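You operate a simulated robot arm through the tools that you are given. There is no shell and no other tool. Be economical: measure what you need, move in short steps, check, and stop when the job is done.

Carry out the task below with a simulated two-armed robot. There is one attempt and no reset: what you move stays moved.

Task
Pick up the sample block that says "25 %" from the packing bench top with one hand, pass it to the other hand and put it on the top of the pallet stand. Set down upright: sample block.

Only the result counts: the job must be done as asked and must still hold three seconds after the hand-in. Knocking over, shifting, dropping, spilling or breaking anything else fails it.

Robot
Two 7-joint arms with two-finger parallel grippers on one trunk, on a base that drives. Base frame: it is fixed to the floor where the robot stands at the start and does not move with it; the origin is under the middle of the robot, x ahead of it, y to its left, z up. Units: m, rad, N and s.
The left shoulder is at the start at [0.05, 0.165, 1.105], the right one opposite. With the tool pointing down near the work surface each hand reaches from about 0.24 to 0.7 m from the robot's upright axis, wherever it stands, measured 20 degrees to its own side. Places, roughly: top of the pallet stand [3, 0, 0.5]. Payload 3.91 kg a hand.
The TCP of each hand is the grasp point between the finger pads, 0.03 m short of the fingertips. In the tool frame z runs along the fingers and y along their closing line. Largest opening 0.11 m; finger width 0.02, thickness 0.01; the body of the gripper, 0.048 by 0.112 m, starts 0.055 m behind the TCP.
Orientation is told as [roll, pitch, yaw] about the base's x, y, z axes, in that order, counted from this pose: with the fingers straight down and closing along the base's y, the tool's x points along the base's -x, its y along +y and its z along -z.

Tools
- The arms move only by the tool nudge_tool. It takes "left_motion", "right_motion" or both (then of equal length, played together; a hand with none holds still); each is a list that holds one entry, the list of rows, each a list of 7 numbers: the shift along the tool's x, y, z in units of 25 mm (1.0 is 25 mm), then the turn, a rotation vector about the tool's x, y, z in units of 6 degrees (1.0 is 6 degrees), then the opening, from 0 (shut) to 1 (fully open). In form: [[[tx, ty, tz, ax, ay, az, gripper], ...]]. A call has 1 to 8 rows; each row shifts and turns the commanded pose from where the row before left it, along the tool's axes as they then stand. A call with a number of a shift or a turn outside -1 to 1 is refused whole. Rows are played at 5 a second. More than 0.05 m and 0.15 rad between two rows, or a gripper value outside its range, and nothing of the call is played. Where a pose cannot be reached the arm comes as near as it can. A force on the tool above 40 N (or 10 N above the force at the start of the call, whichever is more), or a blocked arm, ends the call early, and 0.2 s more pass. The fingers move at their own pace (about 0.045 m/s each) and stop on an object; they squeeze with about 40 N. The grip force told is the motor's: it shows also when the fingers shut on nothing. Time passes only in rows, and 0.2 s behind the last, so rows that do not move let the fingers close. It gives the time, the measured TCP pose, the force on the tool (base axes), the opening and the grip force at its end, in the units of the frame above (readings bear some noise), with the torque about the TCP (base axes, N m) and any sound that the robot's microphone picked up, and new pictures: "pictures" is both (left out), scene, wrist or none (wrist: the cameras of the hands that moved).
- Cameras (640 x 400 px; columns grow to the right, rows downward): "scene" is now at [0.1171, -0.0183, 1.283]; the picture's right is [-0.22, -0.98, 0.00], its down [-0.50, 0.11, -0.86] and it looks along [0.84, -0.19, -0.51] (base axes); focal length 287 px, centre (320, 200). "left" rides on the left gripper at [0.072, -0.017, -0.103] in its tool frame; the picture's right is [0.23, 0.97, 0.00], its down [-0.76, 0.18, -0.62] and it looks along [-0.61, 0.14, 0.78] (tool axes); focal length 222 px, centre (320, 200). "right" rides on the right gripper at [0.072, 0.017, -0.103] in its tool frame; the picture's right is [-0.23, 0.97, 0.00], its down [-0.76, -0.18, -0.62] and it looks along [-0.61, -0.14, 0.78] (tool axes); focal length 222 px, centre (320, 200). There is no depth. A picture from a camera that has moved, and an enlarged one, comes with that camera's place and axes in the base frame and with its lens.
- slide_trunk(by): slides the trunk up (or, below 0, down) by that many m; the arms and the scene camera ride with it, the base frame stays. It gives what a move gives, with no picture.
- drive_base(legs): drives the robot by 1 to 6 legs, each [ahead, left, turn to the left] in m, m and rad, along the robot's own axes; the way and the turn of a leg run together, so that a leg with both is an arc; at most 1.5 m and 3.142 rad a leg. The arms and the cameras ride along, it lands a little off, and it stops where it bumps. It gives what a move gives, and a new picture of the scene camera.
- pan_tilt(pan, tilt): turns the head with the scene camera to pan (to the left, within 1.396 rad either way) and tilt (down, from -0.506 to 1.204), counted from straight ahead of the robot. It gives what a move gives, and a new picture of the scene camera.
- zoom(camera, box): a new picture of the part [left, top, right, bottom] of that camera's present view, enlarged. The clock stands still meanwhile.
- hand_in(): hands the job in; it is judged then, once.

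Work in short steps. Places have to be worked out from the pictures, the camera data and where the tool is seen: move nearer, look again, correct. Check each grasp and each placing, and mend what went wrong. You have 120 turns and 260 pictures in all, those below and enlarged ones among them. Open the grippers and draw the arms clear of the work before you hand the job in, unless the task says otherwise; then end with one line.

The tools are called after "Emit:" by a JSON object that holds its "method" and its "body". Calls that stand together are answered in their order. nudge_tool: Moves the arms, as the interface text tells. Its arguments: {"type":"object","properties":{"left_motion":{"type":"array"},"right_motion":{"type":"array"},"pictures":{"type":"string","enum":["both","scene","wrist","none"]}},"required":[]} The other tools are called the same way: slide_trunk (by) slides the trunk up or down; drive_base (legs) drives the base; pan_tilt (pan, tilt) turns the head that bears the scene camera; zoom (camera, box) takes an enlarged picture of a part of a camera's view; hand_in () hands the job in.

At the start:

```text
time_s: 0.0
left_tcp_pos: [0.335, 0.1079, 1.0773]
left_ee_rot: [-0.003, 0.001, 0.0]
left_contact_force: [1.0, -0.2, 0.4]
left_moment: [0.01, 0.02, -0.01]
left_grip_width: 0.1101
left_grasp_force: 0.1
right_tcp_pos: [0.357, -0.214, 1.0635]
right_ee_rot: [-0.001, -0.001, -0.001]
right_contact_force: [-1.0, 1.0, 0.5]
right_moment: [0.0, -0.01, 0.02]
right_grip_width: 0.11
right_grasp_force: 0.1
trunk travel left (down, up): [-0.325, 0.178]
robot x, y, heading: [0.0005, 0.0012, 0.002]
head pan, tilt: [-0.218, 0.532]
```

scene: 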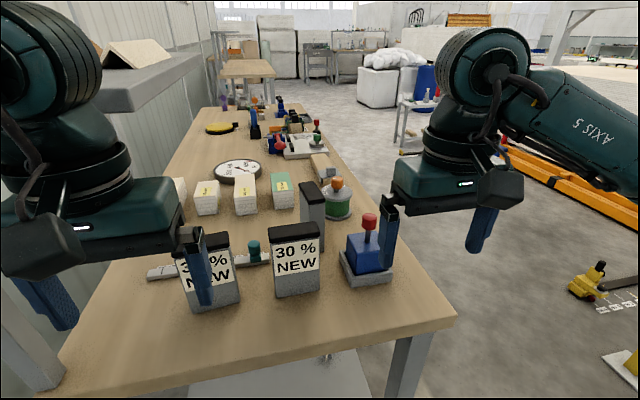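
right: 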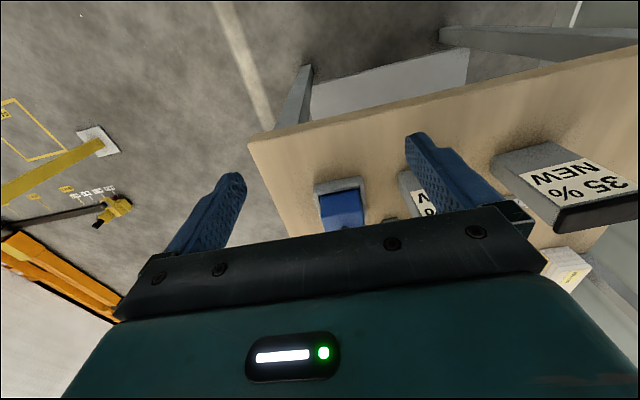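
left: 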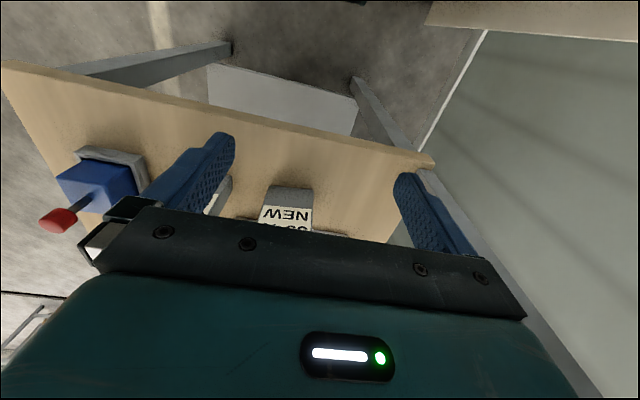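

The scene shows labelled blocks; I zoom in to read the labels.

Emit:
{"method": "zoom", "body": {"camera": "scene", "box": [140, 160, 400, 320]}}

Emit:
{"method": "zoom", "body": {"camera": "right", "box": [300, 100, 640, 300]}}

Emit:
{"method": "zoom", "body": {"camera": "scene", "box": [180, 80, 360, 200]}}

```text
2.46 times, centred on (270, 240) of scene
camera zoom: at [0.1171, -0.0183, 1.283], right [-0.22, -0.98, 0.0], down [-0.5, 0.11, -0.86], along [0.84, -0.19, -0.51], focal length 707 px, centre (443, 102)
```

zoom: 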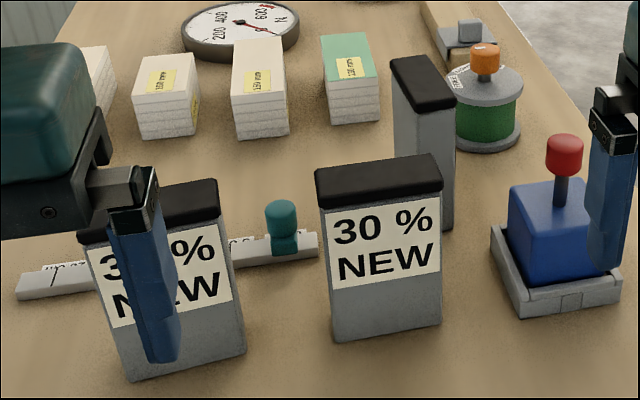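

```text
1.88 times, centred on (470, 200) of right
camera zoom: at [0.285, -0.1978, 1.1686], right [0.23, 0.97, 0.0], down [0.76, -0.18, 0.62], along [0.61, -0.14, -0.78], focal length 418 px, centre (38, 200)
```

zoom: 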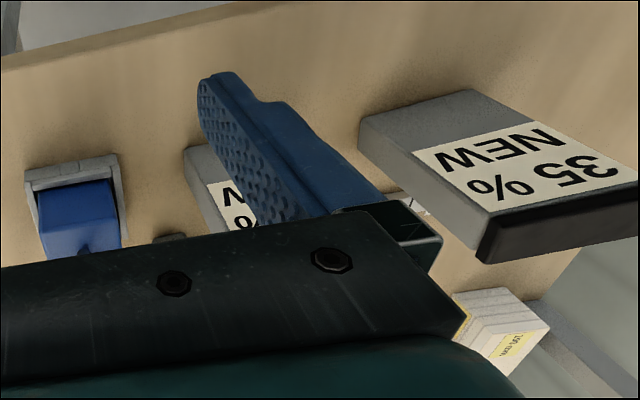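

```text
3.33 times, centred on (270, 140) of scene
camera zoom: at [0.1171, -0.0183, 1.283], right [-0.22, -0.98, 0.0], down [-0.5, 0.11, -0.86], along [0.84, -0.19, -0.51], focal length 958 px, centre (487, 400)
```

zoom: 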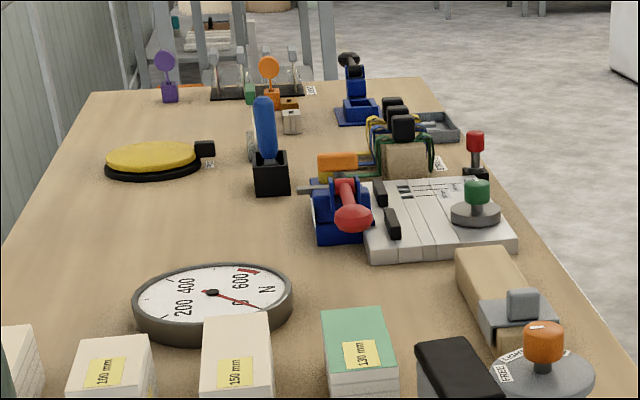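

Two near blocks read 35 % and 30 %; the third (around [0.68,-0.13]) hides its label, probably on its right side. I drive right to look at it from the aisle.

Emit:
{"method": "drive_base", "body": {"legs": [[0, -0.6, 0]]}}

Emit:
{"method": "pan_tilt", "body": {"pan": 0.6, "tilt": 0.53}}

```text
time_s: 3.4
left_tcp_pos: [0.3343, -0.4946, 1.0763]
left_ee_rot: [-0.002, 0.001, -0.003]
left_contact_force: [-0.4, 0.5, 0.7]
left_moment: [0.02, 0.01, -0.01]
left_grip_width: 0.1098
left_grasp_force: 0.1
right_tcp_pos: [0.3549, -0.8177, 1.0627]
right_ee_rot: [0.0, 0.0, -0.004]
right_contact_force: [-0.5, -0.4, -0.2]
right_moment: [0.01, 0.0, 0.0]
right_grip_width: 0.1099
right_grasp_force: 0.0
trunk travel left (down, up): [-0.325, 0.178]
robot x, y, heading: [-0.0008, -0.6024, -0.001]
head pan, tilt: [-0.218, 0.532]
camera scene: at [0.1158, -0.6208, 1.283], right [-0.22, -0.98, 0.0], down [-0.49, 0.11, -0.86], along [0.84, -0.19, -0.51], focal length 287 px, centre (320, 200)
```

scene: 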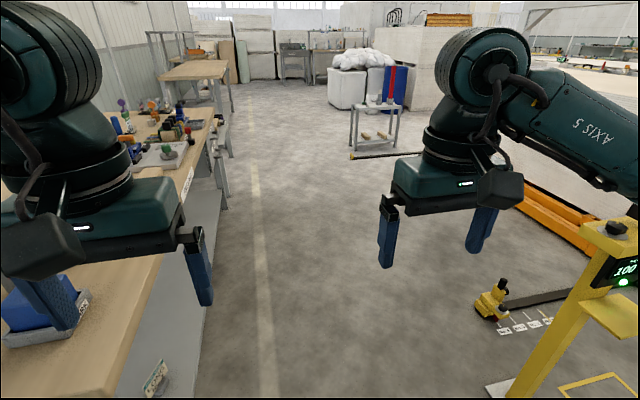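

```text
time_s: 4.5
left_tcp_pos: [0.3345, -0.4935, 1.0758]
left_ee_rot: [-0.002, 0.001, -0.003]
left_contact_force: [0.0, -0.9, -0.2]
left_moment: [0.01, -0.02, -0.03]
left_grip_width: 0.1102
left_grasp_force: 0.1
right_tcp_pos: [0.3563, -0.8166, 1.0629]
right_ee_rot: [0.0, 0.002, -0.002]
right_contact_force: [-0.5, -0.4, 0.0]
right_moment: [-0.02, -0.02, -0.02]
right_grip_width: 0.1099
right_grasp_force: 0.0
trunk travel left (down, up): [-0.325, 0.178]
robot x, y, heading: [-0.0016, -0.6059, -0.005]
head pan, tilt: [0.6, 0.531]
camera scene: at [0.1026, -0.55, 1.2831], right [0.56, -0.83, 0.0], down [-0.42, -0.28, -0.86], along [0.71, 0.48, -0.51], focal length 287 px, centre (320, 200)
```

scene: 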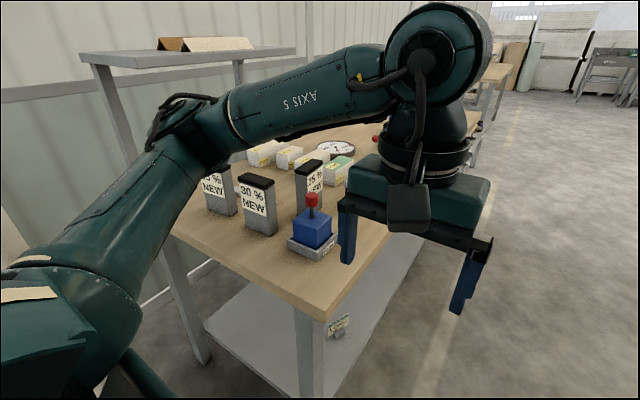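

The third block's label is now visible; zoom to read it.

Emit:
{"method": "zoom", "body": {"camera": "scene", "box": [190, 130, 370, 260]}}

```text
3.08 times, centred on (280, 195) of scene
camera zoom: at [0.1026, -0.55, 1.2831], right [0.56, -0.83, 0.0], down [-0.42, -0.28, -0.86], along [0.71, 0.48, -0.51], focal length 884 px, centre (443, 215)
```

zoom: 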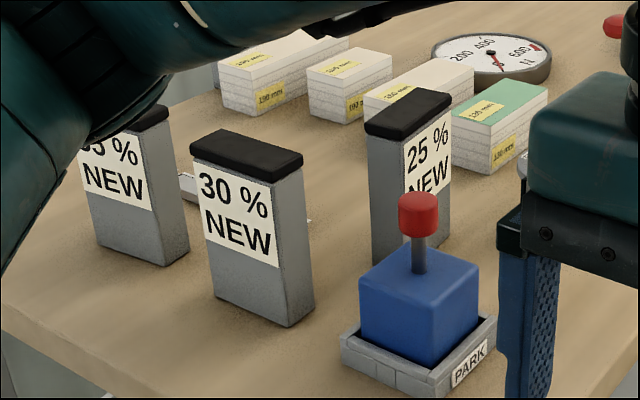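

The third block reads "25 %", centred near [0.686,-0.12], long axis nearly along x (yaw ≈ 9°), top z≈0.96. I drive into the aisle beside it, turned 60° to the left.

Emit:
{"method": "drive_base", "body": {"legs": [[0.5, -0.12, 0], [0, 0, 1.05]]}}

Emit:
{"method": "pan_tilt", "body": {"pan": 0.0, "tilt": 0.7}}

```text
time_s: 10.2
left_tcp_pos: [0.5719, -0.3783, 1.0762]
left_ee_rot: [-0.001, -0.001, 1.049]
left_contact_force: [1.2, 0.5, -0.5]
left_moment: [0.04, 0.04, 0.0]
left_grip_width: 0.1098
left_grasp_force: 0.1
right_tcp_pos: [0.8619, -0.5209, 1.0637]
right_ee_rot: [-0.001, 0.001, 1.048]
right_contact_force: [-0.3, -0.6, 1.0]
right_moment: [0.01, -0.01, 0.0]
right_grip_width: 0.11
right_grasp_force: 0.1
trunk travel left (down, up): [-0.325, 0.178]
robot x, y, heading: [0.4954, -0.7276, 1.052]
head pan, tilt: [0.6, 0.531]
camera scene: at [0.5062, -0.6066, 1.2831], right [1.0, 0.08, 0.0], down [0.04, -0.5, -0.86], along [-0.07, 0.86, -0.51], focal length 287 px, centre (320, 200)
```

scene: 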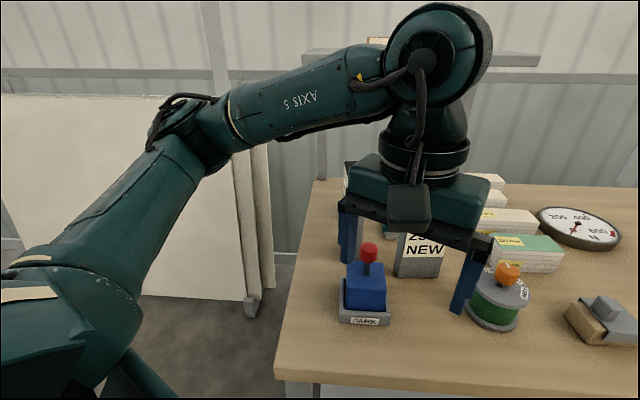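

```text
time_s: 11.2
left_tcp_pos: [0.5714, -0.3786, 1.0759]
left_ee_rot: [-0.001, -0.001, 1.048]
left_contact_force: [-0.1, -0.7, 0.7]
left_moment: [0.04, -0.01, -0.01]
left_grip_width: 0.11
left_grasp_force: 0.1
right_tcp_pos: [0.863, -0.5207, 1.0639]
right_ee_rot: [0.001, 0.0, 1.052]
right_contact_force: [-0.4, 0.3, -0.3]
right_moment: [0.0, -0.01, 0.02]
right_grip_width: 0.1099
right_grasp_force: 0.2
trunk travel left (down, up): [-0.325, 0.178]
robot x, y, heading: [0.5021, -0.7204, 1.048]
head pan, tilt: [0.0, 0.7]
camera scene: at [0.5556, -0.623, 1.2683], right [0.87, -0.5, 0.0], down [-0.32, -0.56, -0.77], along [0.38, 0.66, -0.64], focal length 287 px, centre (320, 200)
```

scene: 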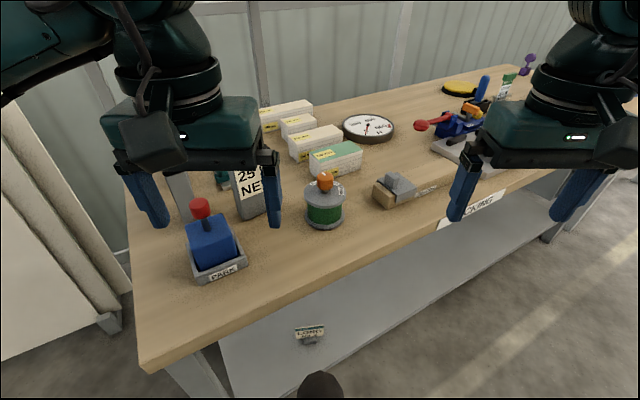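

I bring the left hand toward the block at the safe height while turning it to the block's yaw.

Emit:
{"method": "nudge_tool", "body": {"left_motion": [[[-0.995, 0.105, 0, 0, 0, 1, 1], [-0.978, 0.208, 0, 0, 0, 1, 1], [-0.951, 0.309, 0, 0, 0, 1, 1], [-0.914, 0.407, 0, 0, 0, 1, 1], [-0.866, 0.5, 0, 0, 0, 1, 1], [-0.809, 0.588, 0, 0, 0, 1, 1], [-0.743, 0.669, 0, 0, 0, 1, 1], [-0.669, 0.743, 0, 0, 0, 1, 1]]], "pictures": "both"}}

```text
time_s: 13.0
left_tcp_pos: [0.6456, -0.211, 1.0753]
left_ee_rot: [-0.003, -0.001, 0.28]
left_contact_force: [-0.6, -0.2, -0.1]
left_moment: [0.0, 0.0, 0.02]
left_grip_width: 0.1098
left_grasp_force: 0.1
left hand out of reach, approached as far as the arm can: row 8
right_tcp_pos: [0.8611, -0.5202, 1.0646]
right_ee_rot: [-0.001, 0.0, 1.048]
right_contact_force: [0.4, 0.2, -0.9]
right_moment: [-0.05, 0.06, 0.02]
right_grip_width: 0.1098
right_grasp_force: 0.2
trunk travel left (down, up): [-0.325, 0.178]
robot x, y, heading: [0.5, -0.722, 1.05]
head pan, tilt: [0.0, 0.7]
camera scene: at [0.5555, -0.6231, 1.2683], right [0.87, -0.5, 0.0], down [-0.32, -0.56, -0.77], along [0.38, 0.66, -0.64], focal length 287 px, centre (320, 200)
camera left: at [0.58, -0.2475, 1.1793], right [-0.49, 0.87, 0.0], down [0.68, 0.38, 0.62], along [0.54, 0.3, -0.78], focal length 222 px, centre (320, 200)
```

scene: 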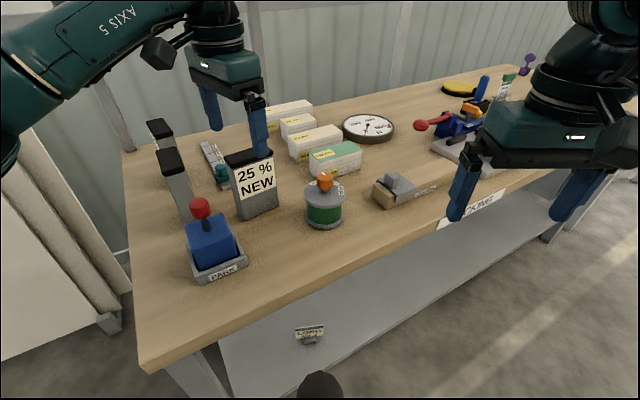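
left: 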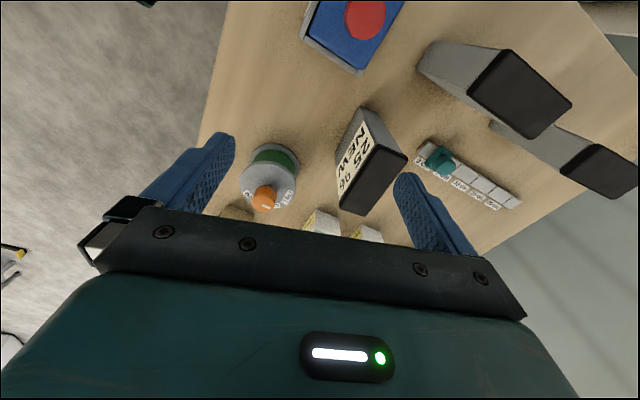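

The arm ran out of reach near yaw 0.28 (relative −0.77), so I turn the base back right by 0.4 rad to relieve the wrist.

Emit:
{"method": "drive_base", "body": {"legs": [[0, 0, -0.4]]}}

```text
time_s: 14.6
left_tcp_pos: [0.8345, -0.3103, 1.0765]
left_ee_rot: [-0.001, 0.001, -0.122]
left_contact_force: [0.0, -0.2, 0.0]
left_moment: [0.0, 0.0, 0.02]
left_grip_width: 0.1099
left_grasp_force: 0.0
right_tcp_pos: [0.9142, -0.6785, 1.0641]
right_ee_rot: [0.001, 0.0, 0.648]
right_contact_force: [0.5, 0.2, 0.2]
right_moment: [0.0, 0.0, 0.01]
right_grip_width: 0.11
right_grasp_force: 0.1
trunk travel left (down, up): [-0.325, 0.178]
robot x, y, heading: [0.5001, -0.7258, 0.651]
head pan, tilt: [0.0, 0.7]
camera scene: at [0.5901, -0.6534, 1.2683], right [0.6, -0.8, 0.0], down [-0.51, -0.39, -0.76], along [0.61, 0.46, -0.64], focal length 287 px, centre (320, 200)
```

scene: 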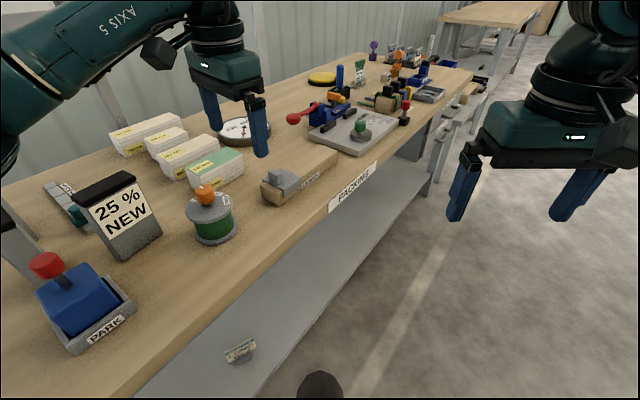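

I move the left hand to above the block at the same height with yaw 0.115.

Emit:
{"method": "nudge_tool", "body": {"left_motion": [[[0.876, 0.826, 0, 0, 0, -0.283, 1], [0.85, 0.849, 0, 0, 0, -0.283, 1], [0.824, 0.871, 0, 0, 0, -0.283, 1], [0.797, 0.894, 0, 0, 0, -0.283, 1], [0.771, 0.917, 0, 0, 0, -0.283, 1], [0.745, 0.94, 0, 0, 0, -0.283, 1], [0.718, 0.962, 0, 0, 0, -0.283, 1], [0.692, 0.985, 0, 0, 0, -0.283, 1]]], "pictures": "both"}}

```text
time_s: 16.4
left_tcp_pos: [0.6734, -0.183, 1.0699]
left_ee_rot: [-0.001, 0.0, 0.118]
left_contact_force: [0.8, 0.0, 0.0]
left_moment: [-0.01, 0.0, -0.04]
left_grip_width: 0.1098
left_grasp_force: 0.0
left hand out of reach, approached as far as the arm can: row 3, 4, 5, 6, 7, 8
right_tcp_pos: [0.9122, -0.6783, 1.064]
right_ee_rot: [0.0, 0.0, 0.648]
right_contact_force: [0.3, 0.2, 0.2]
right_moment: [0.0, -0.02, -0.01]
right_grip_width: 0.1098
right_grasp_force: 0.1
trunk travel left (down, up): [-0.325, 0.178]
robot x, y, heading: [0.5013, -0.7227, 0.648]
head pan, tilt: [0.0, 0.7]
camera scene: at [0.5897, -0.6532, 1.2683], right [0.6, -0.8, 0.0], down [-0.51, -0.39, -0.77], along [0.61, 0.46, -0.64], focal length 287 px, centre (320, 200)
camera left: at [0.6026, -0.2102, 1.1734], right [-0.34, 0.94, 0.0], down [0.73, 0.27, 0.62], along [0.59, 0.21, -0.78], focal length 222 px, centre (320, 200)
```

scene: 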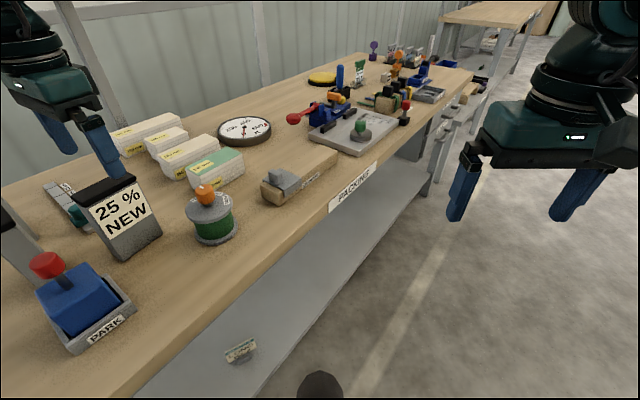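
left: 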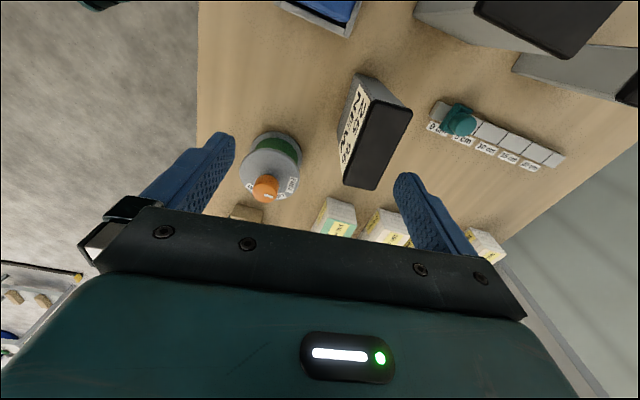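

Reach stops short; turning the base parallel to the bench brings the left shoulder closer, so I turn right another 0.5 and shift slightly toward the bench.

Emit:
{"method": "drive_base", "body": {"legs": [[0, 0, -0.5], [0.03, 0.04, 0]]}}

```text
time_s: 18.8
left_tcp_pos: [0.9354, -0.291, 1.0701]
left_ee_rot: [-0.002, -0.001, -0.381]
left_contact_force: [0.2, -0.2, -1.1]
left_moment: [-0.01, -0.01, 0.05]
left_grip_width: 0.1098
left_grasp_force: 0.0
right_tcp_pos: [0.9073, -0.8393, 1.0634]
right_ee_rot: [0.001, -0.001, 0.146]
right_contact_force: [-0.6, -0.7, -0.3]
right_moment: [0.01, -0.05, 0.0]
right_grip_width: 0.1097
right_grasp_force: 0.0
trunk travel left (down, up): [-0.325, 0.178]
robot x, y, heading: [0.522, -0.6796, 0.146]
head pan, tilt: [0.0, 0.7]
camera scene: at [0.6358, -0.6612, 1.2682], right [0.15, -0.99, 0.0], down [-0.64, -0.09, -0.76], along [0.76, 0.11, -0.64], focal length 287 px, centre (320, 200)
```

scene: 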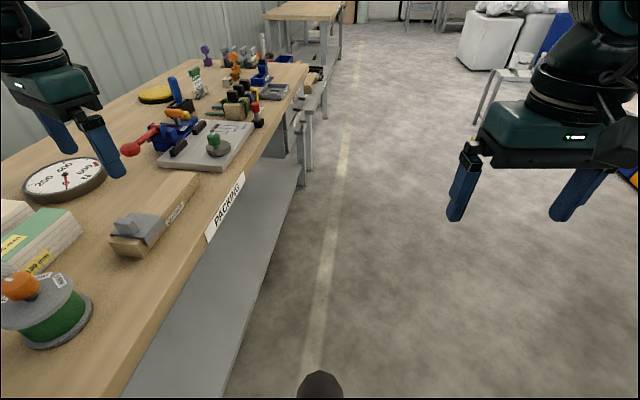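

Now the block is forward-left of the robot; I move the left hand back toward above it.

Emit:
{"method": "nudge_tool", "body": {"left_motion": [[[0.991, 0.195, 0, 0, 0, -0.395, 1], [0.982, 0.237, 0, 0, 0, -0.395, 1], [0.971, 0.277, 0, 0, 0, -0.395, 1], [0.959, 0.317, 0, 0, 0, -0.395, 1], [0.945, 0.356, 0, 0, 0, -0.395, 1], [0.93, 0.394, 0, 0, 0, -0.395, 1], [0.913, 0.432, 0, 0, 0, -0.395, 1], [0.894, 0.47, 0, 0, 0, -0.395, 1]]], "pictures": "none"}}

Emit:
{"method": "nudge_tool", "body": {"left_motion": [[[0.874, 0.506, 0, 0, 0, -0.395, 1], [0.852, 0.541, 0, 0, 0, -0.395, 1], [0.829, 0.577, 0, 0, 0, -0.395, 1], [0.804, 0.61, 0, 0, 0, -0.395, 1], [0, 0, 0, 0, 0, 0, 1]]], "pictures": "wrist"}}

Emit:
{"method": "pan_tilt", "body": {"pan": 1.0, "tilt": 0.7}}

```text
time_s: 20.6
left_tcp_pos: [0.7806, -0.1832, 1.0658]
left_ee_rot: [-0.006, 0.009, -0.05]
left_contact_force: [-0.3, -0.1, 5.2]
left_moment: [-0.04, -0.07, 0.0]
left_grip_width: 0.1098
left_grasp_force: 0.0
left hand out of reach, approached as far as the arm can: row 8
right_tcp_pos: [0.9071, -0.8396, 1.0645]
right_ee_rot: [0.002, -0.001, 0.148]
right_contact_force: [0.8, 1.4, -0.5]
right_moment: [-0.04, 0.02, 0.01]
right_grip_width: 0.1102
right_grasp_force: 0.0
trunk travel left (down, up): [-0.325, 0.178]
robot x, y, heading: [0.5198, -0.6801, 0.144]
head pan, tilt: [0.0, 0.7]
```

```text
time_s: 21.8
left_tcp_pos: [0.7828, -0.1363, 1.0529]
left_ee_rot: [-0.002, 0.0, 0.114]
left_contact_force: [0.3, -0.4, 0.3]
left_moment: [0.0, -0.04, 0.04]
left_grip_width: 0.1098
left_grasp_force: 0.0
left hand out of reach, approached as far as the arm can: row 1, 2, 3, 4
right_tcp_pos: [0.9073, -0.8401, 1.0644]
right_ee_rot: [0.0, 0.0, 0.146]
right_contact_force: [-0.5, 0.7, -0.5]
right_moment: [-0.01, -0.01, -0.03]
right_grip_width: 0.11
right_grasp_force: 0.0
trunk travel left (down, up): [-0.325, 0.178]
robot x, y, heading: [0.5232, -0.678, 0.143]
head pan, tilt: [0.0, 0.7]
camera left: at [0.7124, -0.1634, 1.157], right [-0.34, 0.94, 0.0], down [0.74, 0.26, 0.62], along [0.59, 0.21, -0.78], focal length 222 px, centre (320, 200)
```

left: 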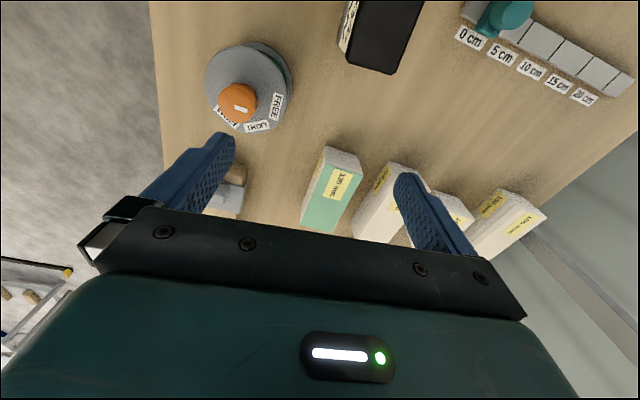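

```text
time_s: 23.0
left_tcp_pos: [0.7825, -0.1387, 1.0541]
left_ee_rot: [-0.002, 0.0, 0.115]
left_contact_force: [1.0, 0.6, 0.1]
left_moment: [0.01, 0.0, 0.0]
left_grip_width: 0.11
left_grasp_force: 0.1
right_tcp_pos: [0.9069, -0.8392, 1.0643]
right_ee_rot: [0.0, 0.0, 0.146]
right_contact_force: [0.0, 0.6, -0.1]
right_moment: [-0.02, 0.0, 0.03]
right_grip_width: 0.1101
right_grasp_force: 0.0
trunk travel left (down, up): [-0.325, 0.178]
robot x, y, heading: [0.5231, -0.6801, 0.146]
head pan, tilt: [1.0, 0.7]
camera scene: at [0.5864, -0.5969, 1.2683], right [0.91, -0.41, 0.0], down [-0.27, -0.59, -0.76], along [0.32, 0.7, -0.64], focal length 287 px, centre (320, 200)
```

scene: 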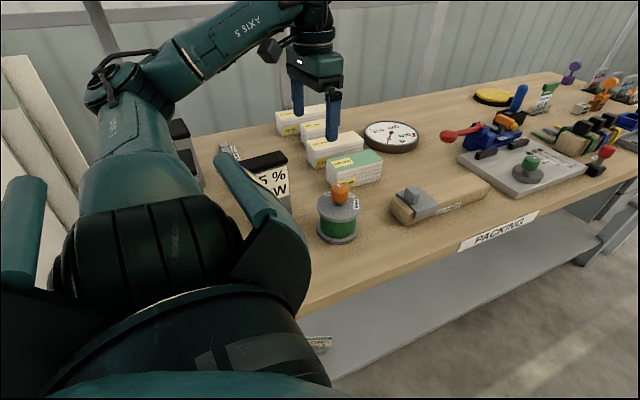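

The left arm is limited in this direction, so I let the base carry the hand the remaining 0.1 m back over the block.

Emit:
{"method": "drive_base", "body": {"legs": [[-0.099, 0.027, 0]]}}

Emit:
{"method": "nudge_tool", "body": {"left_motion": [[[0, 0, 0, 0, 0, 0, 1]]], "pictures": "wrist"}}

```text
time_s: 24.2
left_tcp_pos: [0.6808, -0.1267, 1.0542]
left_ee_rot: [-0.002, -0.001, 0.117]
left_contact_force: [-0.6, -0.8, 0.0]
left_moment: [-0.01, 0.03, -0.01]
left_grip_width: 0.1101
left_grasp_force: 0.2
right_tcp_pos: [0.8056, -0.8287, 1.0653]
right_ee_rot: [0.0, 0.0, 0.149]
right_contact_force: [0.8, 0.2, -0.1]
right_moment: [0.0, 0.01, 0.0]
right_grip_width: 0.1099
right_grasp_force: 0.2
trunk travel left (down, up): [-0.325, 0.178]
robot x, y, heading: [0.4236, -0.6716, 0.147]
head pan, tilt: [1.0, 0.7]
camera scene: at [0.4837, -0.5848, 1.2683], right [0.91, -0.41, 0.0], down [-0.26, -0.59, -0.77], along [0.32, 0.7, -0.64], focal length 287 px, centre (320, 200)
```

scene: 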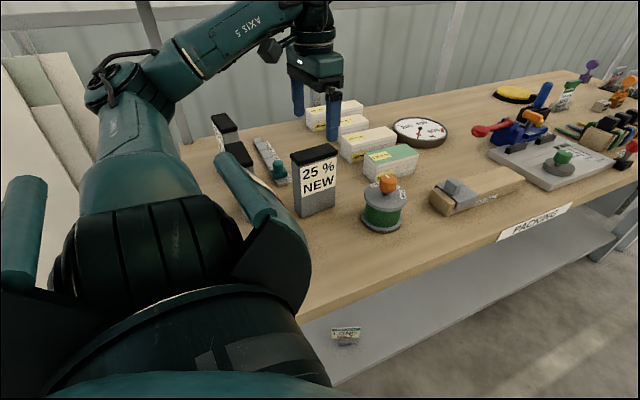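

```text
time_s: 24.6
left_tcp_pos: [0.681, -0.1252, 1.0534]
left_ee_rot: [-0.002, 0.001, 0.115]
left_contact_force: [-0.6, -0.3, 0.5]
left_moment: [-0.01, 0.0, 0.04]
left_grip_width: 0.1101
left_grasp_force: 0.0
right_tcp_pos: [0.8047, -0.8288, 1.0623]
right_ee_rot: [0.001, 0.001, 0.147]
right_contact_force: [0.0, 1.0, 0.3]
right_moment: [0.0, 0.02, -0.01]
right_grip_width: 0.1098
right_grasp_force: 0.1
trunk travel left (down, up): [-0.325, 0.178]
robot x, y, heading: [0.4228, -0.6654, 0.145]
head pan, tilt: [1.0, 0.7]
camera left: at [0.6103, -0.1515, 1.1572], right [-0.34, 0.94, 0.0], down [0.74, 0.26, 0.62], along [0.59, 0.21, -0.78], focal length 222 px, centre (320, 200)
```

left: 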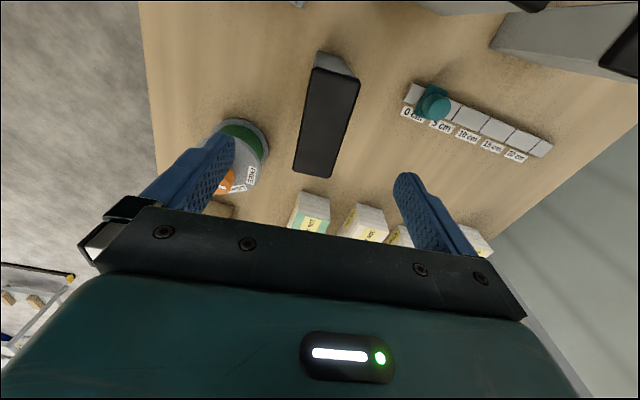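

Block centre computed at [0.682,-0.123], yaw 0.106 — the hand is aligned. I descend with opening 0.8 to TCP z≈0.955 first.

Emit:
{"method": "nudge_tool", "body": {"left_motion": [[[0, 0.1, 0, 0, 0, 0, 0.8], [0, 0, 1, 0, 0, 0, 0.8], [0, 0, 1, 0, 0, 0, 0.8], [0, 0, 1, 0, 0, 0, 0.8], [0, 0, 1, 0, 0, 0, 0.8], [0, 0, 0, 0, 0, 0, 0.8]]], "pictures": "both"}}

```text
time_s: 26.0
left_tcp_pos: [0.6811, -0.1239, 0.954]
left_ee_rot: [-0.003, -0.001, 0.116]
left_contact_force: [-0.8, -0.7, 0.5]
left_moment: [0.0, -0.02, 0.01]
left_grip_width: 0.088
left_grasp_force: 0.1
right_tcp_pos: [0.8058, -0.8274, 1.0645]
right_ee_rot: [0.0, 0.001, 0.147]
right_contact_force: [-0.3, -0.2, 0.1]
right_moment: [0.02, 0.02, 0.0]
right_grip_width: 0.1101
right_grasp_force: 0.1
trunk travel left (down, up): [-0.325, 0.178]
robot x, y, heading: [0.4219, -0.6661, 0.149]
head pan, tilt: [1.0, 0.7]
camera scene: at [0.4845, -0.585, 1.2683], right [0.91, -0.41, 0.0], down [-0.27, -0.59, -0.76], along [0.32, 0.7, -0.64], focal length 287 px, centre (320, 200)
camera left: at [0.6102, -0.1493, 1.0576], right [-0.34, 0.94, 0.0], down [0.74, 0.26, 0.62], along [0.59, 0.21, -0.78], focal length 222 px, centre (320, 200)
```

scene: 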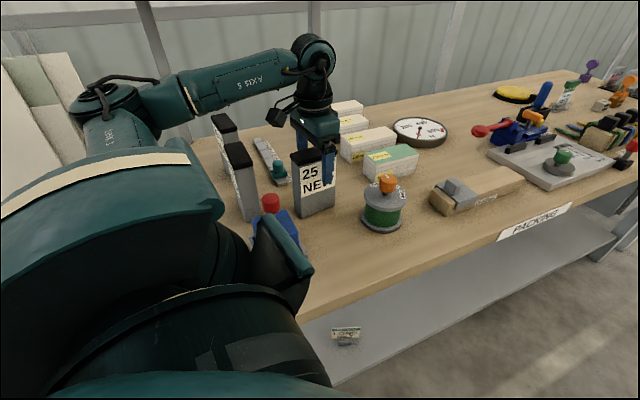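
left: 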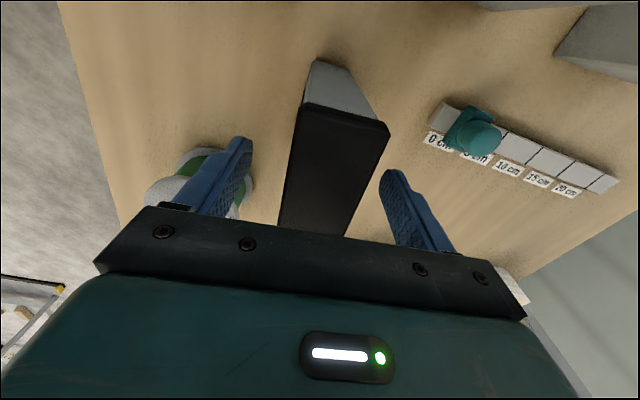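

The fingers straddle the block evenly. I go down 28 mm more and close.

Emit:
{"method": "nudge_tool", "body": {"left_motion": [[[0, 0, 0.6, 0, 0, 0, 0.8], [0, 0, 0.5, 0, 0, 0, 0.8], [0, 0, 0, 0, 0, 0, 0.6], [0, 0, 0, 0, 0, 0, 0.0], [0, 0, 0, 0, 0, 0, 0.0], [0, 0, 0, 0, 0, 0, 0.0], [0, 0, 0, 0, 0, 0, 0.0]]], "pictures": "wrist"}}

```text
time_s: 27.6
left_tcp_pos: [0.6809, -0.1252, 0.9272]
left_ee_rot: [-0.002, 0.002, 0.112]
left_contact_force: [-0.3, -0.5, -1.1]
left_moment: [0.02, -0.04, -0.06]
left_grip_width: 0.0389
left_grasp_force: 40.1
right_tcp_pos: [0.8057, -0.8286, 1.0643]
right_ee_rot: [0.0, 0.0, 0.147]
right_contact_force: [-0.4, 0.4, -0.3]
right_moment: [0.0, -0.02, 0.0]
right_grip_width: 0.1103
right_grasp_force: 0.0
trunk travel left (down, up): [-0.325, 0.178]
robot x, y, heading: [0.421, -0.6649, 0.147]
head pan, tilt: [1.0, 0.7]
camera left: at [0.6105, -0.1494, 1.03], right [-0.34, 0.94, 0.0], down [0.74, 0.26, 0.62], along [0.59, 0.21, -0.78], focal length 222 px, centre (320, 200)
```

left: 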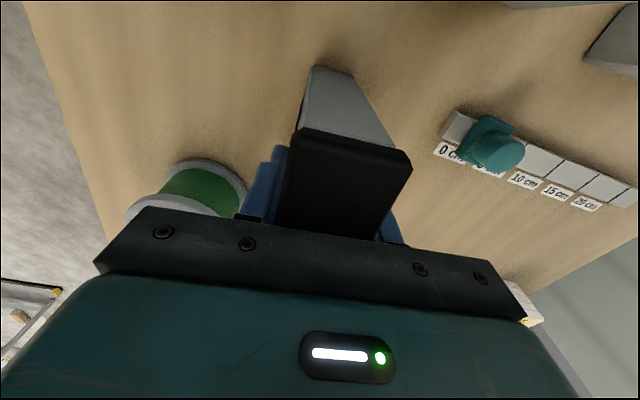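

Gripped at 39 mm width, 40 N. I lift straight up by 0.15 m.

Emit:
{"method": "nudge_tool", "body": {"left_motion": [[[0, 0, -0.5, 0, 0, 0, 0], [0, 0, -1, 0, 0, 0, 0], [0, 0, -1, 0, 0, 0, 0], [0, 0, -1, 0, 0, 0, 0], [0, 0, -1, 0, 0, 0, 0], [0, 0, -1, 0, 0, 0, 0]]], "pictures": "both"}}

```text
time_s: 29.0
left_tcp_pos: [0.6727, -0.1191, 1.0492]
left_ee_rot: [-0.014, 0.003, 0.132]
left_contact_force: [0.2, 0.0, -5.2]
left_moment: [-0.01, 0.0, 0.01]
left_grip_width: 0.039
left_grasp_force: 40.2
left hand out of reach, approached as far as the arm can: row 6
right_tcp_pos: [0.8053, -0.8275, 1.0642]
right_ee_rot: [0.0, -0.002, 0.146]
right_contact_force: [1.0, -1.3, 0.0]
right_moment: [0.0, -0.01, -0.01]
right_grip_width: 0.1098
right_grasp_force: 0.0
trunk travel left (down, up): [-0.325, 0.178]
robot x, y, heading: [0.4225, -0.6657, 0.148]
head pan, tilt: [1.0, 0.7]
camera scene: at [0.4841, -0.585, 1.2682], right [0.91, -0.41, 0.0], down [-0.27, -0.59, -0.77], along [0.32, 0.7, -0.64], focal length 287 px, centre (320, 200)
camera left: at [0.604, -0.1453, 1.1541], right [-0.35, 0.94, -0.01], down [0.73, 0.29, 0.62], along [0.58, 0.21, -0.79], focal length 222 px, centre (320, 200)
```

scene: 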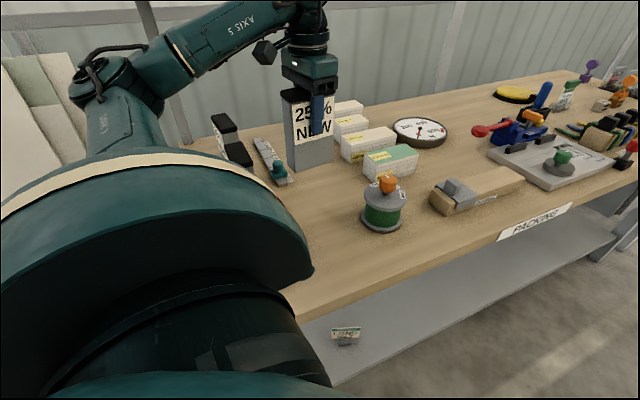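
left: 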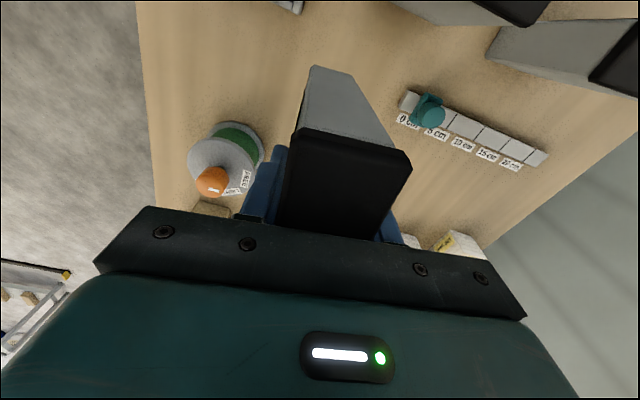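

The block is held. I raise the trunk for clearance, then back away sideways into the aisle.

Emit:
{"method": "slide_trunk", "body": {"by": 0.15}}

Emit:
{"method": "drive_base", "body": {"legs": [[0, -0.7, 0]]}}

Emit:
{"method": "pan_tilt", "body": {"pan": 0.2, "tilt": 0.35}}

```text
time_s: 30.7
left_tcp_pos: [0.674, -0.1194, 1.2009]
left_ee_rot: [-0.014, 0.0, 0.134]
left_contact_force: [0.7, -0.1, -3.0]
left_moment: [-0.04, 0.06, 0.02]
left_grip_width: 0.0388
left_grasp_force: 39.7
right_tcp_pos: [0.8052, -0.8271, 1.2138]
right_ee_rot: [0.0, 0.002, 0.146]
right_contact_force: [0.3, -1.1, 0.8]
right_moment: [0.0, 0.03, 0.0]
right_grip_width: 0.11
right_grasp_force: 0.1
trunk travel left (down, up): [-0.475, 0.028]
robot x, y, heading: [0.4174, -0.6706, 0.145]
head pan, tilt: [1.0, 0.7]
```

```text
time_s: 33.7
left_tcp_pos: [0.7568, -0.6365, 1.2007]
left_ee_rot: [-0.016, 0.0, 0.125]
left_contact_force: [-0.6, 0.4, -3.5]
left_moment: [-0.07, 0.0, -0.01]
left_grip_width: 0.039
left_grasp_force: 39.5
right_tcp_pos: [0.8828, -1.3457, 1.2139]
right_ee_rot: [-0.004, -0.001, 0.139]
right_contact_force: [-0.3, 0.3, 0.1]
right_moment: [-0.04, 0.02, 0.01]
right_grip_width: 0.11
right_grasp_force: 0.1
trunk travel left (down, up): [-0.475, 0.028]
robot x, y, heading: [0.5013, -1.1828, 0.141]
head pan, tilt: [1.0, 0.7]
stopped in leg 1: the robot was blocked; the commanded pose is now the measured one
camera scene: at [0.5627, -1.0996, 1.4181], right [0.91, -0.42, 0.0], down [-0.27, -0.59, -0.76], along [0.32, 0.69, -0.65], focal length 287 px, centre (320, 200)
```

scene: 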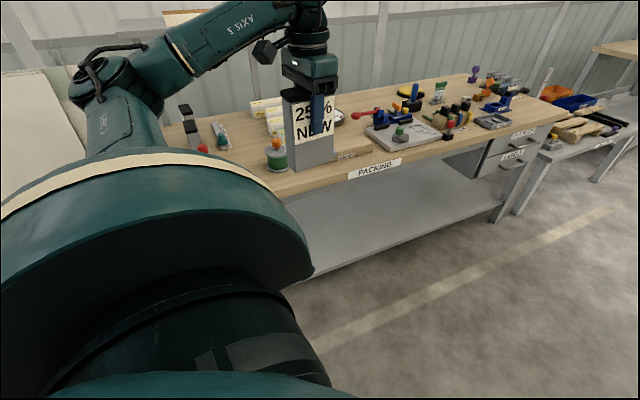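

```text
time_s: 34.8
left_tcp_pos: [0.7562, -0.6377, 1.2012]
left_ee_rot: [-0.014, -0.002, 0.124]
left_contact_force: [-0.4, -1.5, -2.6]
left_moment: [-0.01, 0.01, 0.02]
left_grip_width: 0.0391
left_grasp_force: 39.8
right_tcp_pos: [0.8825, -1.3482, 1.2129]
right_ee_rot: [0.0, 0.0, 0.136]
right_contact_force: [-0.8, -0.7, 0.4]
right_moment: [0.0, 0.0, 0.01]
right_grip_width: 0.1101
right_grasp_force: 0.2
trunk travel left (down, up): [-0.475, 0.028]
robot x, y, heading: [0.4966, -1.1865, 0.14]
head pan, tilt: [0.201, 0.351]
camera scene: at [0.6147, -1.1475, 1.4496], right [0.33, -0.94, 0.0], down [-0.32, -0.12, -0.94], along [0.88, 0.31, -0.34], focal length 287 px, centre (320, 200)
```

scene: 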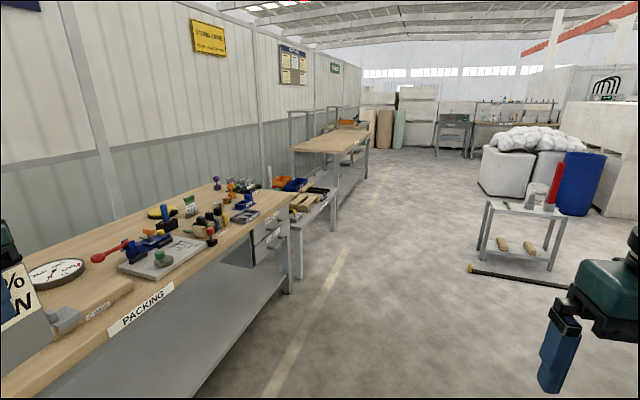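

Blocked by something at right (stopped there). The low grey table past the bench end is near [2.9,-0.2,0.5] — the pallet stand; I zoom on it and see what is at my right.

Emit:
{"method": "zoom", "body": {"camera": "scene", "box": [220, 130, 380, 270]}}

Emit:
{"method": "drive_base", "body": {"legs": [[0.0, 0.1, 0]]}}

Emit:
{"method": "pan_tilt", "body": {"pan": -1.2, "tilt": 0.8}}

```text
2.86 times, centred on (300, 200) of scene
camera zoom: at [0.6147, -1.1475, 1.4496], right [0.33, -0.94, 0.0], down [-0.32, -0.12, -0.94], along [0.88, 0.31, -0.34], focal length 821 px, centre (377, 200)
```

zoom: 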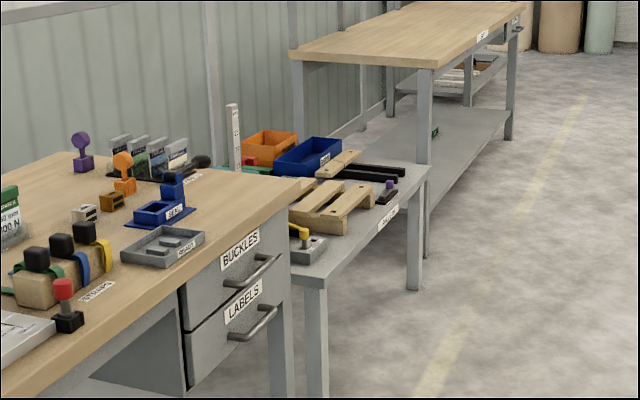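

```text
time_s: 36.0
left_tcp_pos: [0.7415, -0.5395, 1.2008]
left_ee_rot: [-0.014, 0.0, 0.123]
left_contact_force: [-0.3, 0.3, -3.6]
left_moment: [-0.06, -0.04, 0.0]
left_grip_width: 0.0389
left_grasp_force: 40.1
right_tcp_pos: [0.8681, -1.2494, 1.2144]
right_ee_rot: [0.0, 0.0, 0.138]
right_contact_force: [-0.6, -0.5, -0.3]
right_moment: [-0.02, -0.01, 0.04]
right_grip_width: 0.1098
right_grasp_force: 0.0
trunk travel left (down, up): [-0.475, 0.028]
robot x, y, heading: [0.4872, -1.0882, 0.135]
head pan, tilt: [0.201, 0.351]
camera scene: at [0.6009, -1.049, 1.4496], right [0.33, -0.94, 0.0], down [-0.32, -0.12, -0.94], along [0.89, 0.31, -0.34], focal length 287 px, centre (320, 200)
```

scene: 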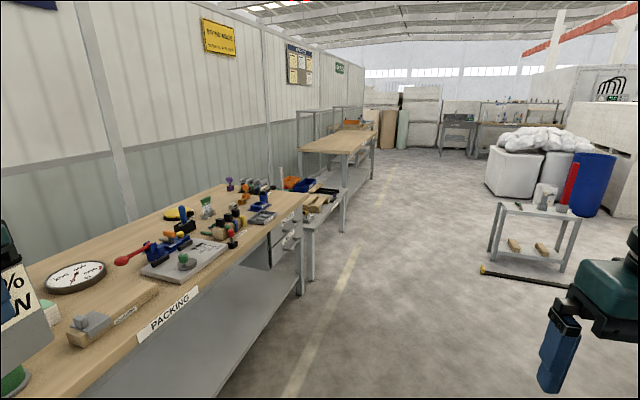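

```text
time_s: 37.5
left_tcp_pos: [0.7409, -0.5408, 1.2024]
left_ee_rot: [-0.014, -0.002, 0.125]
left_contact_force: [0.0, -0.4, -3.2]
left_moment: [0.0, -0.01, 0.01]
left_grip_width: 0.0391
left_grasp_force: 39.7
right_tcp_pos: [0.8691, -1.2492, 1.2133]
right_ee_rot: [0.001, 0.0, 0.139]
right_contact_force: [-0.9, -0.9, -0.7]
right_moment: [-0.04, 0.02, 0.01]
right_grip_width: 0.1101
right_grasp_force: 0.0
trunk travel left (down, up): [-0.475, 0.028]
robot x, y, heading: [0.4847, -1.086, 0.135]
head pan, tilt: [-1.201, 0.799]
camera scene: at [0.5527, -1.1512, 1.41], right [-0.87, -0.49, 0.0], down [-0.35, 0.63, -0.7], along [0.34, -0.61, -0.72], focal length 287 px, centre (320, 200)
```

scene: 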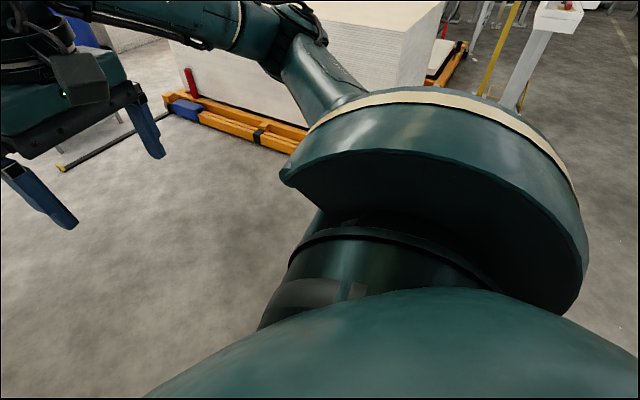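

The stand is the low table near [2.9,-0.1,0.5]. I do the handover here in the open: bring the left hand with the block to about 0.5 m ahead of the robot, near its midline.

Emit:
{"method": "nudge_tool", "body": {"left_motion": [[[-0.39, -1, 0, 0, 0, 0, 0], [-0.39, -1, 0, 0, 0, 0, 0], [-0.39, -1, 0, 0, 0, 0, 0], [-0.39, -1, 0, 0, 0, 0, 0], [-0.39, -1, 0, 0, 0, 0, 0], [-0.39, -1, 0, 0, 0, 0, 0], [-0.39, -1, 0, 0, 0, 0, 0], [-0.39, -1, 0, 0, 0, 0, 0]]], "pictures": "none"}}

Emit:
{"method": "nudge_tool", "body": {"left_motion": [[[-0.39, -1, 0, 0, 0, 0, 0], [-0.39, -1, 0, 0, 0, 0, 0], [-0.39, -1, 0, 0, 0, 0, 0], [-0.39, -1, 0, 0, 0, 0, 0], [-0.39, -1, 0, 0, 0, 0, 0], [-0.39, -1, 0, 0, 0, 0, 0], [-0.39, -1, 0, 0, 0, 0, 0], [-0.39, -1, 0, 0, 0, 0, 0]]], "pictures": "none"}}

Emit:
{"method": "pan_tilt", "body": {"pan": 0.0, "tilt": 0.6}}

```text
time_s: 39.3
left_tcp_pos: [0.8438, -0.7294, 1.2043]
left_ee_rot: [-0.015, 0.001, 0.126]
left_contact_force: [0.1, 0.1, -3.5]
left_moment: [0.0, -0.04, -0.02]
left_grip_width: 0.0391
left_grasp_force: 39.0
right_tcp_pos: [0.8682, -1.2506, 1.2137]
right_ee_rot: [0.001, -0.002, 0.138]
right_contact_force: [-0.2, -0.8, 0.4]
right_moment: [-0.02, 0.03, 0.02]
right_grip_width: 0.1101
right_grasp_force: 0.1
trunk travel left (down, up): [-0.475, 0.028]
robot x, y, heading: [0.4884, -1.0882, 0.142]
head pan, tilt: [-1.201, 0.799]
```

```text
time_s: 41.1
left_tcp_pos: [0.9476, -0.9182, 1.2093]
left_ee_rot: [-0.013, -0.003, 0.124]
left_contact_force: [0.5, 0.6, -3.1]
left_moment: [0.02, -0.03, -0.03]
left_grip_width: 0.0391
left_grasp_force: 40.4
right_tcp_pos: [0.8693, -1.2511, 1.2144]
right_ee_rot: [-0.002, 0.0, 0.139]
right_contact_force: [-0.2, 0.0, -0.2]
right_moment: [0.03, 0.03, 0.03]
right_grip_width: 0.1099
right_grasp_force: 0.0
trunk travel left (down, up): [-0.475, 0.028]
robot x, y, heading: [0.483, -1.088, 0.142]
head pan, tilt: [-1.201, 0.799]
```

```text
time_s: 42.5
left_tcp_pos: [0.9469, -0.9176, 1.2079]
left_ee_rot: [-0.015, 0.001, 0.125]
left_contact_force: [-0.4, -0.2, -3.0]
left_moment: [0.01, 0.03, 0.01]
left_grip_width: 0.0389
left_grasp_force: 40.1
right_tcp_pos: [0.8683, -1.2503, 1.2145]
right_ee_rot: [0.001, 0.002, 0.139]
right_contact_force: [-0.1, 0.0, -0.2]
right_moment: [0.04, 0.02, -0.02]
right_grip_width: 0.1101
right_grasp_force: 0.2
trunk travel left (down, up): [-0.475, 0.028]
robot x, y, heading: [0.4841, -1.0834, 0.145]
head pan, tilt: [0.0, 0.6]
camera scene: at [0.6009, -1.0688, 1.4268], right [0.14, -0.99, 0.0], down [-0.56, -0.08, -0.82], along [0.82, 0.11, -0.57], focal length 287 px, centre (320, 200)
```

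scene: 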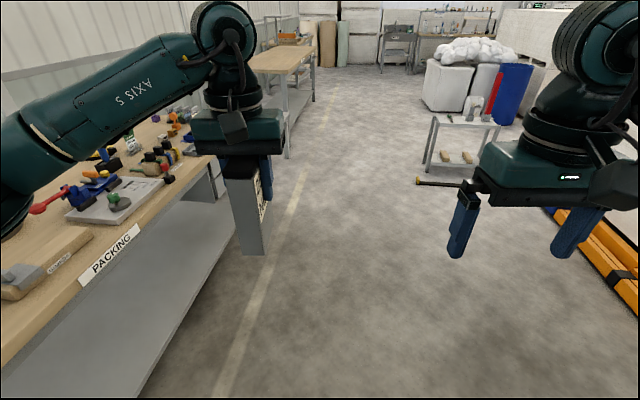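

The block is at robot-frame fwd 0.48, left 0.10. I lower both hands 0.15 m (better reach), move the block a bit further out and the right hand forward.

Emit:
{"method": "nudge_tool", "body": {"left_motion": [[[-0.5, 0, 1, 0, 0, 0, 0], [-0.5, 0, 1, 0, 0, 0, 0], [-0.5, 0, 1, 0, 0, 0, 0], [-0.5, 0, 1, 0, 0, 0, 0], [-0.5, 0, 1, 0, 0, 0, 0], [-0.5, 0, 1, 0, 0, 0, 0]]], "right_motion": [[[-0.6, -0.2, 1, 0, 0, 0, 1], [-0.6, -0.2, 1, 0, 0, 0, 1], [-0.6, -0.2, 1, 0, 0, 0, 1], [-0.6, -0.2, 1, 0, 0, 0, 1], [-0.6, -0.2, 1, 0, 0, 0, 1], [-0.6, -0.2, 1, 0, 0, 0, 1]]], "pictures": "none"}}

Emit:
{"method": "nudge_tool", "body": {"right_motion": [[[0, 0, 0, 0, -1, 0, 1], [0, 0, 0, 0, -1, 0, 1], [0, 0, 0, 0, -1, 0, 1], [0, 0, 0, 0, -1, 0, 1], [0, 0, 0, 0, -1, 0, 1], [0, 0, 0, 0, -1, 0, 1], [0, 0, 0, 0, -1, 0, 1], [0, 0, 0, 0, -1, 0, 1]]], "pictures": "both"}}

```text
time_s: 43.9
left_tcp_pos: [1.0223, -0.9107, 1.0569]
left_ee_rot: [-0.015, 0.0, 0.124]
left_contact_force: [-0.3, -0.3, -4.0]
left_moment: [0.01, -0.01, -0.01]
left_grip_width: 0.0387
left_grasp_force: 39.8
right_tcp_pos: [0.9623, -1.2665, 1.063]
right_ee_rot: [0.0, 0.001, 0.138]
right_contact_force: [1.0, 0.5, 0.0]
right_moment: [0.01, 0.01, -0.01]
right_grip_width: 0.1101
right_grasp_force: 0.0
trunk travel left (down, up): [-0.475, 0.028]
robot x, y, heading: [0.4806, -1.0872, 0.142]
head pan, tilt: [0.0, 0.6]
```

```text
time_s: 45.7
left_tcp_pos: [1.0232, -0.9105, 1.058]
left_ee_rot: [-0.014, -0.002, 0.125]
left_contact_force: [-0.2, 0.7, -3.7]
left_moment: [0.02, -0.01, -0.01]
left_grip_width: 0.0389
left_grasp_force: 39.8
right_tcp_pos: [0.9618, -1.2666, 1.0637]
right_ee_rot: [0.001, -0.839, 0.138]
right_contact_force: [0.3, 1.0, 1.4]
right_moment: [-0.05, -0.01, 0.01]
right_grip_width: 0.1098
right_grasp_force: 0.1
trunk travel left (down, up): [-0.475, 0.028]
robot x, y, heading: [0.4803, -1.0841, 0.138]
head pan, tilt: [0.0, 0.6]
camera scene: at [0.6007, -1.0688, 1.4269], right [0.14, -0.99, 0.0], down [-0.56, -0.08, -0.82], along [0.82, 0.12, -0.57], focal length 287 px, centre (320, 200)
camera right: at [0.8353, -1.2678, 1.0804], right [0.02, 0.99, 0.17], down [0.07, -0.17, 0.98], along [1.0, 0.0, -0.07], focal length 222 px, centre (320, 200)
```

scene: 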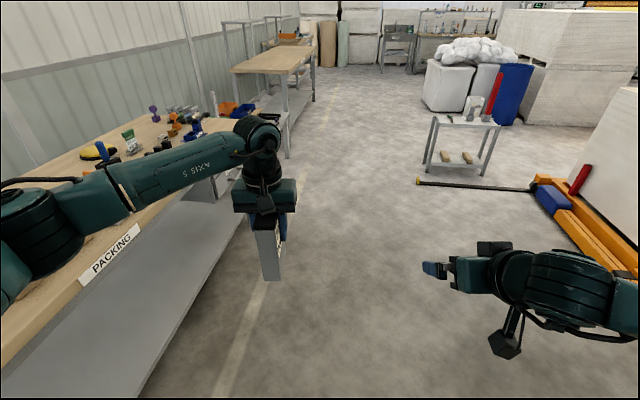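
right: 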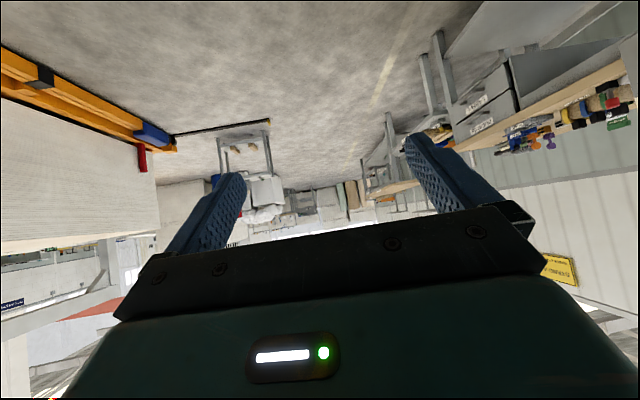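

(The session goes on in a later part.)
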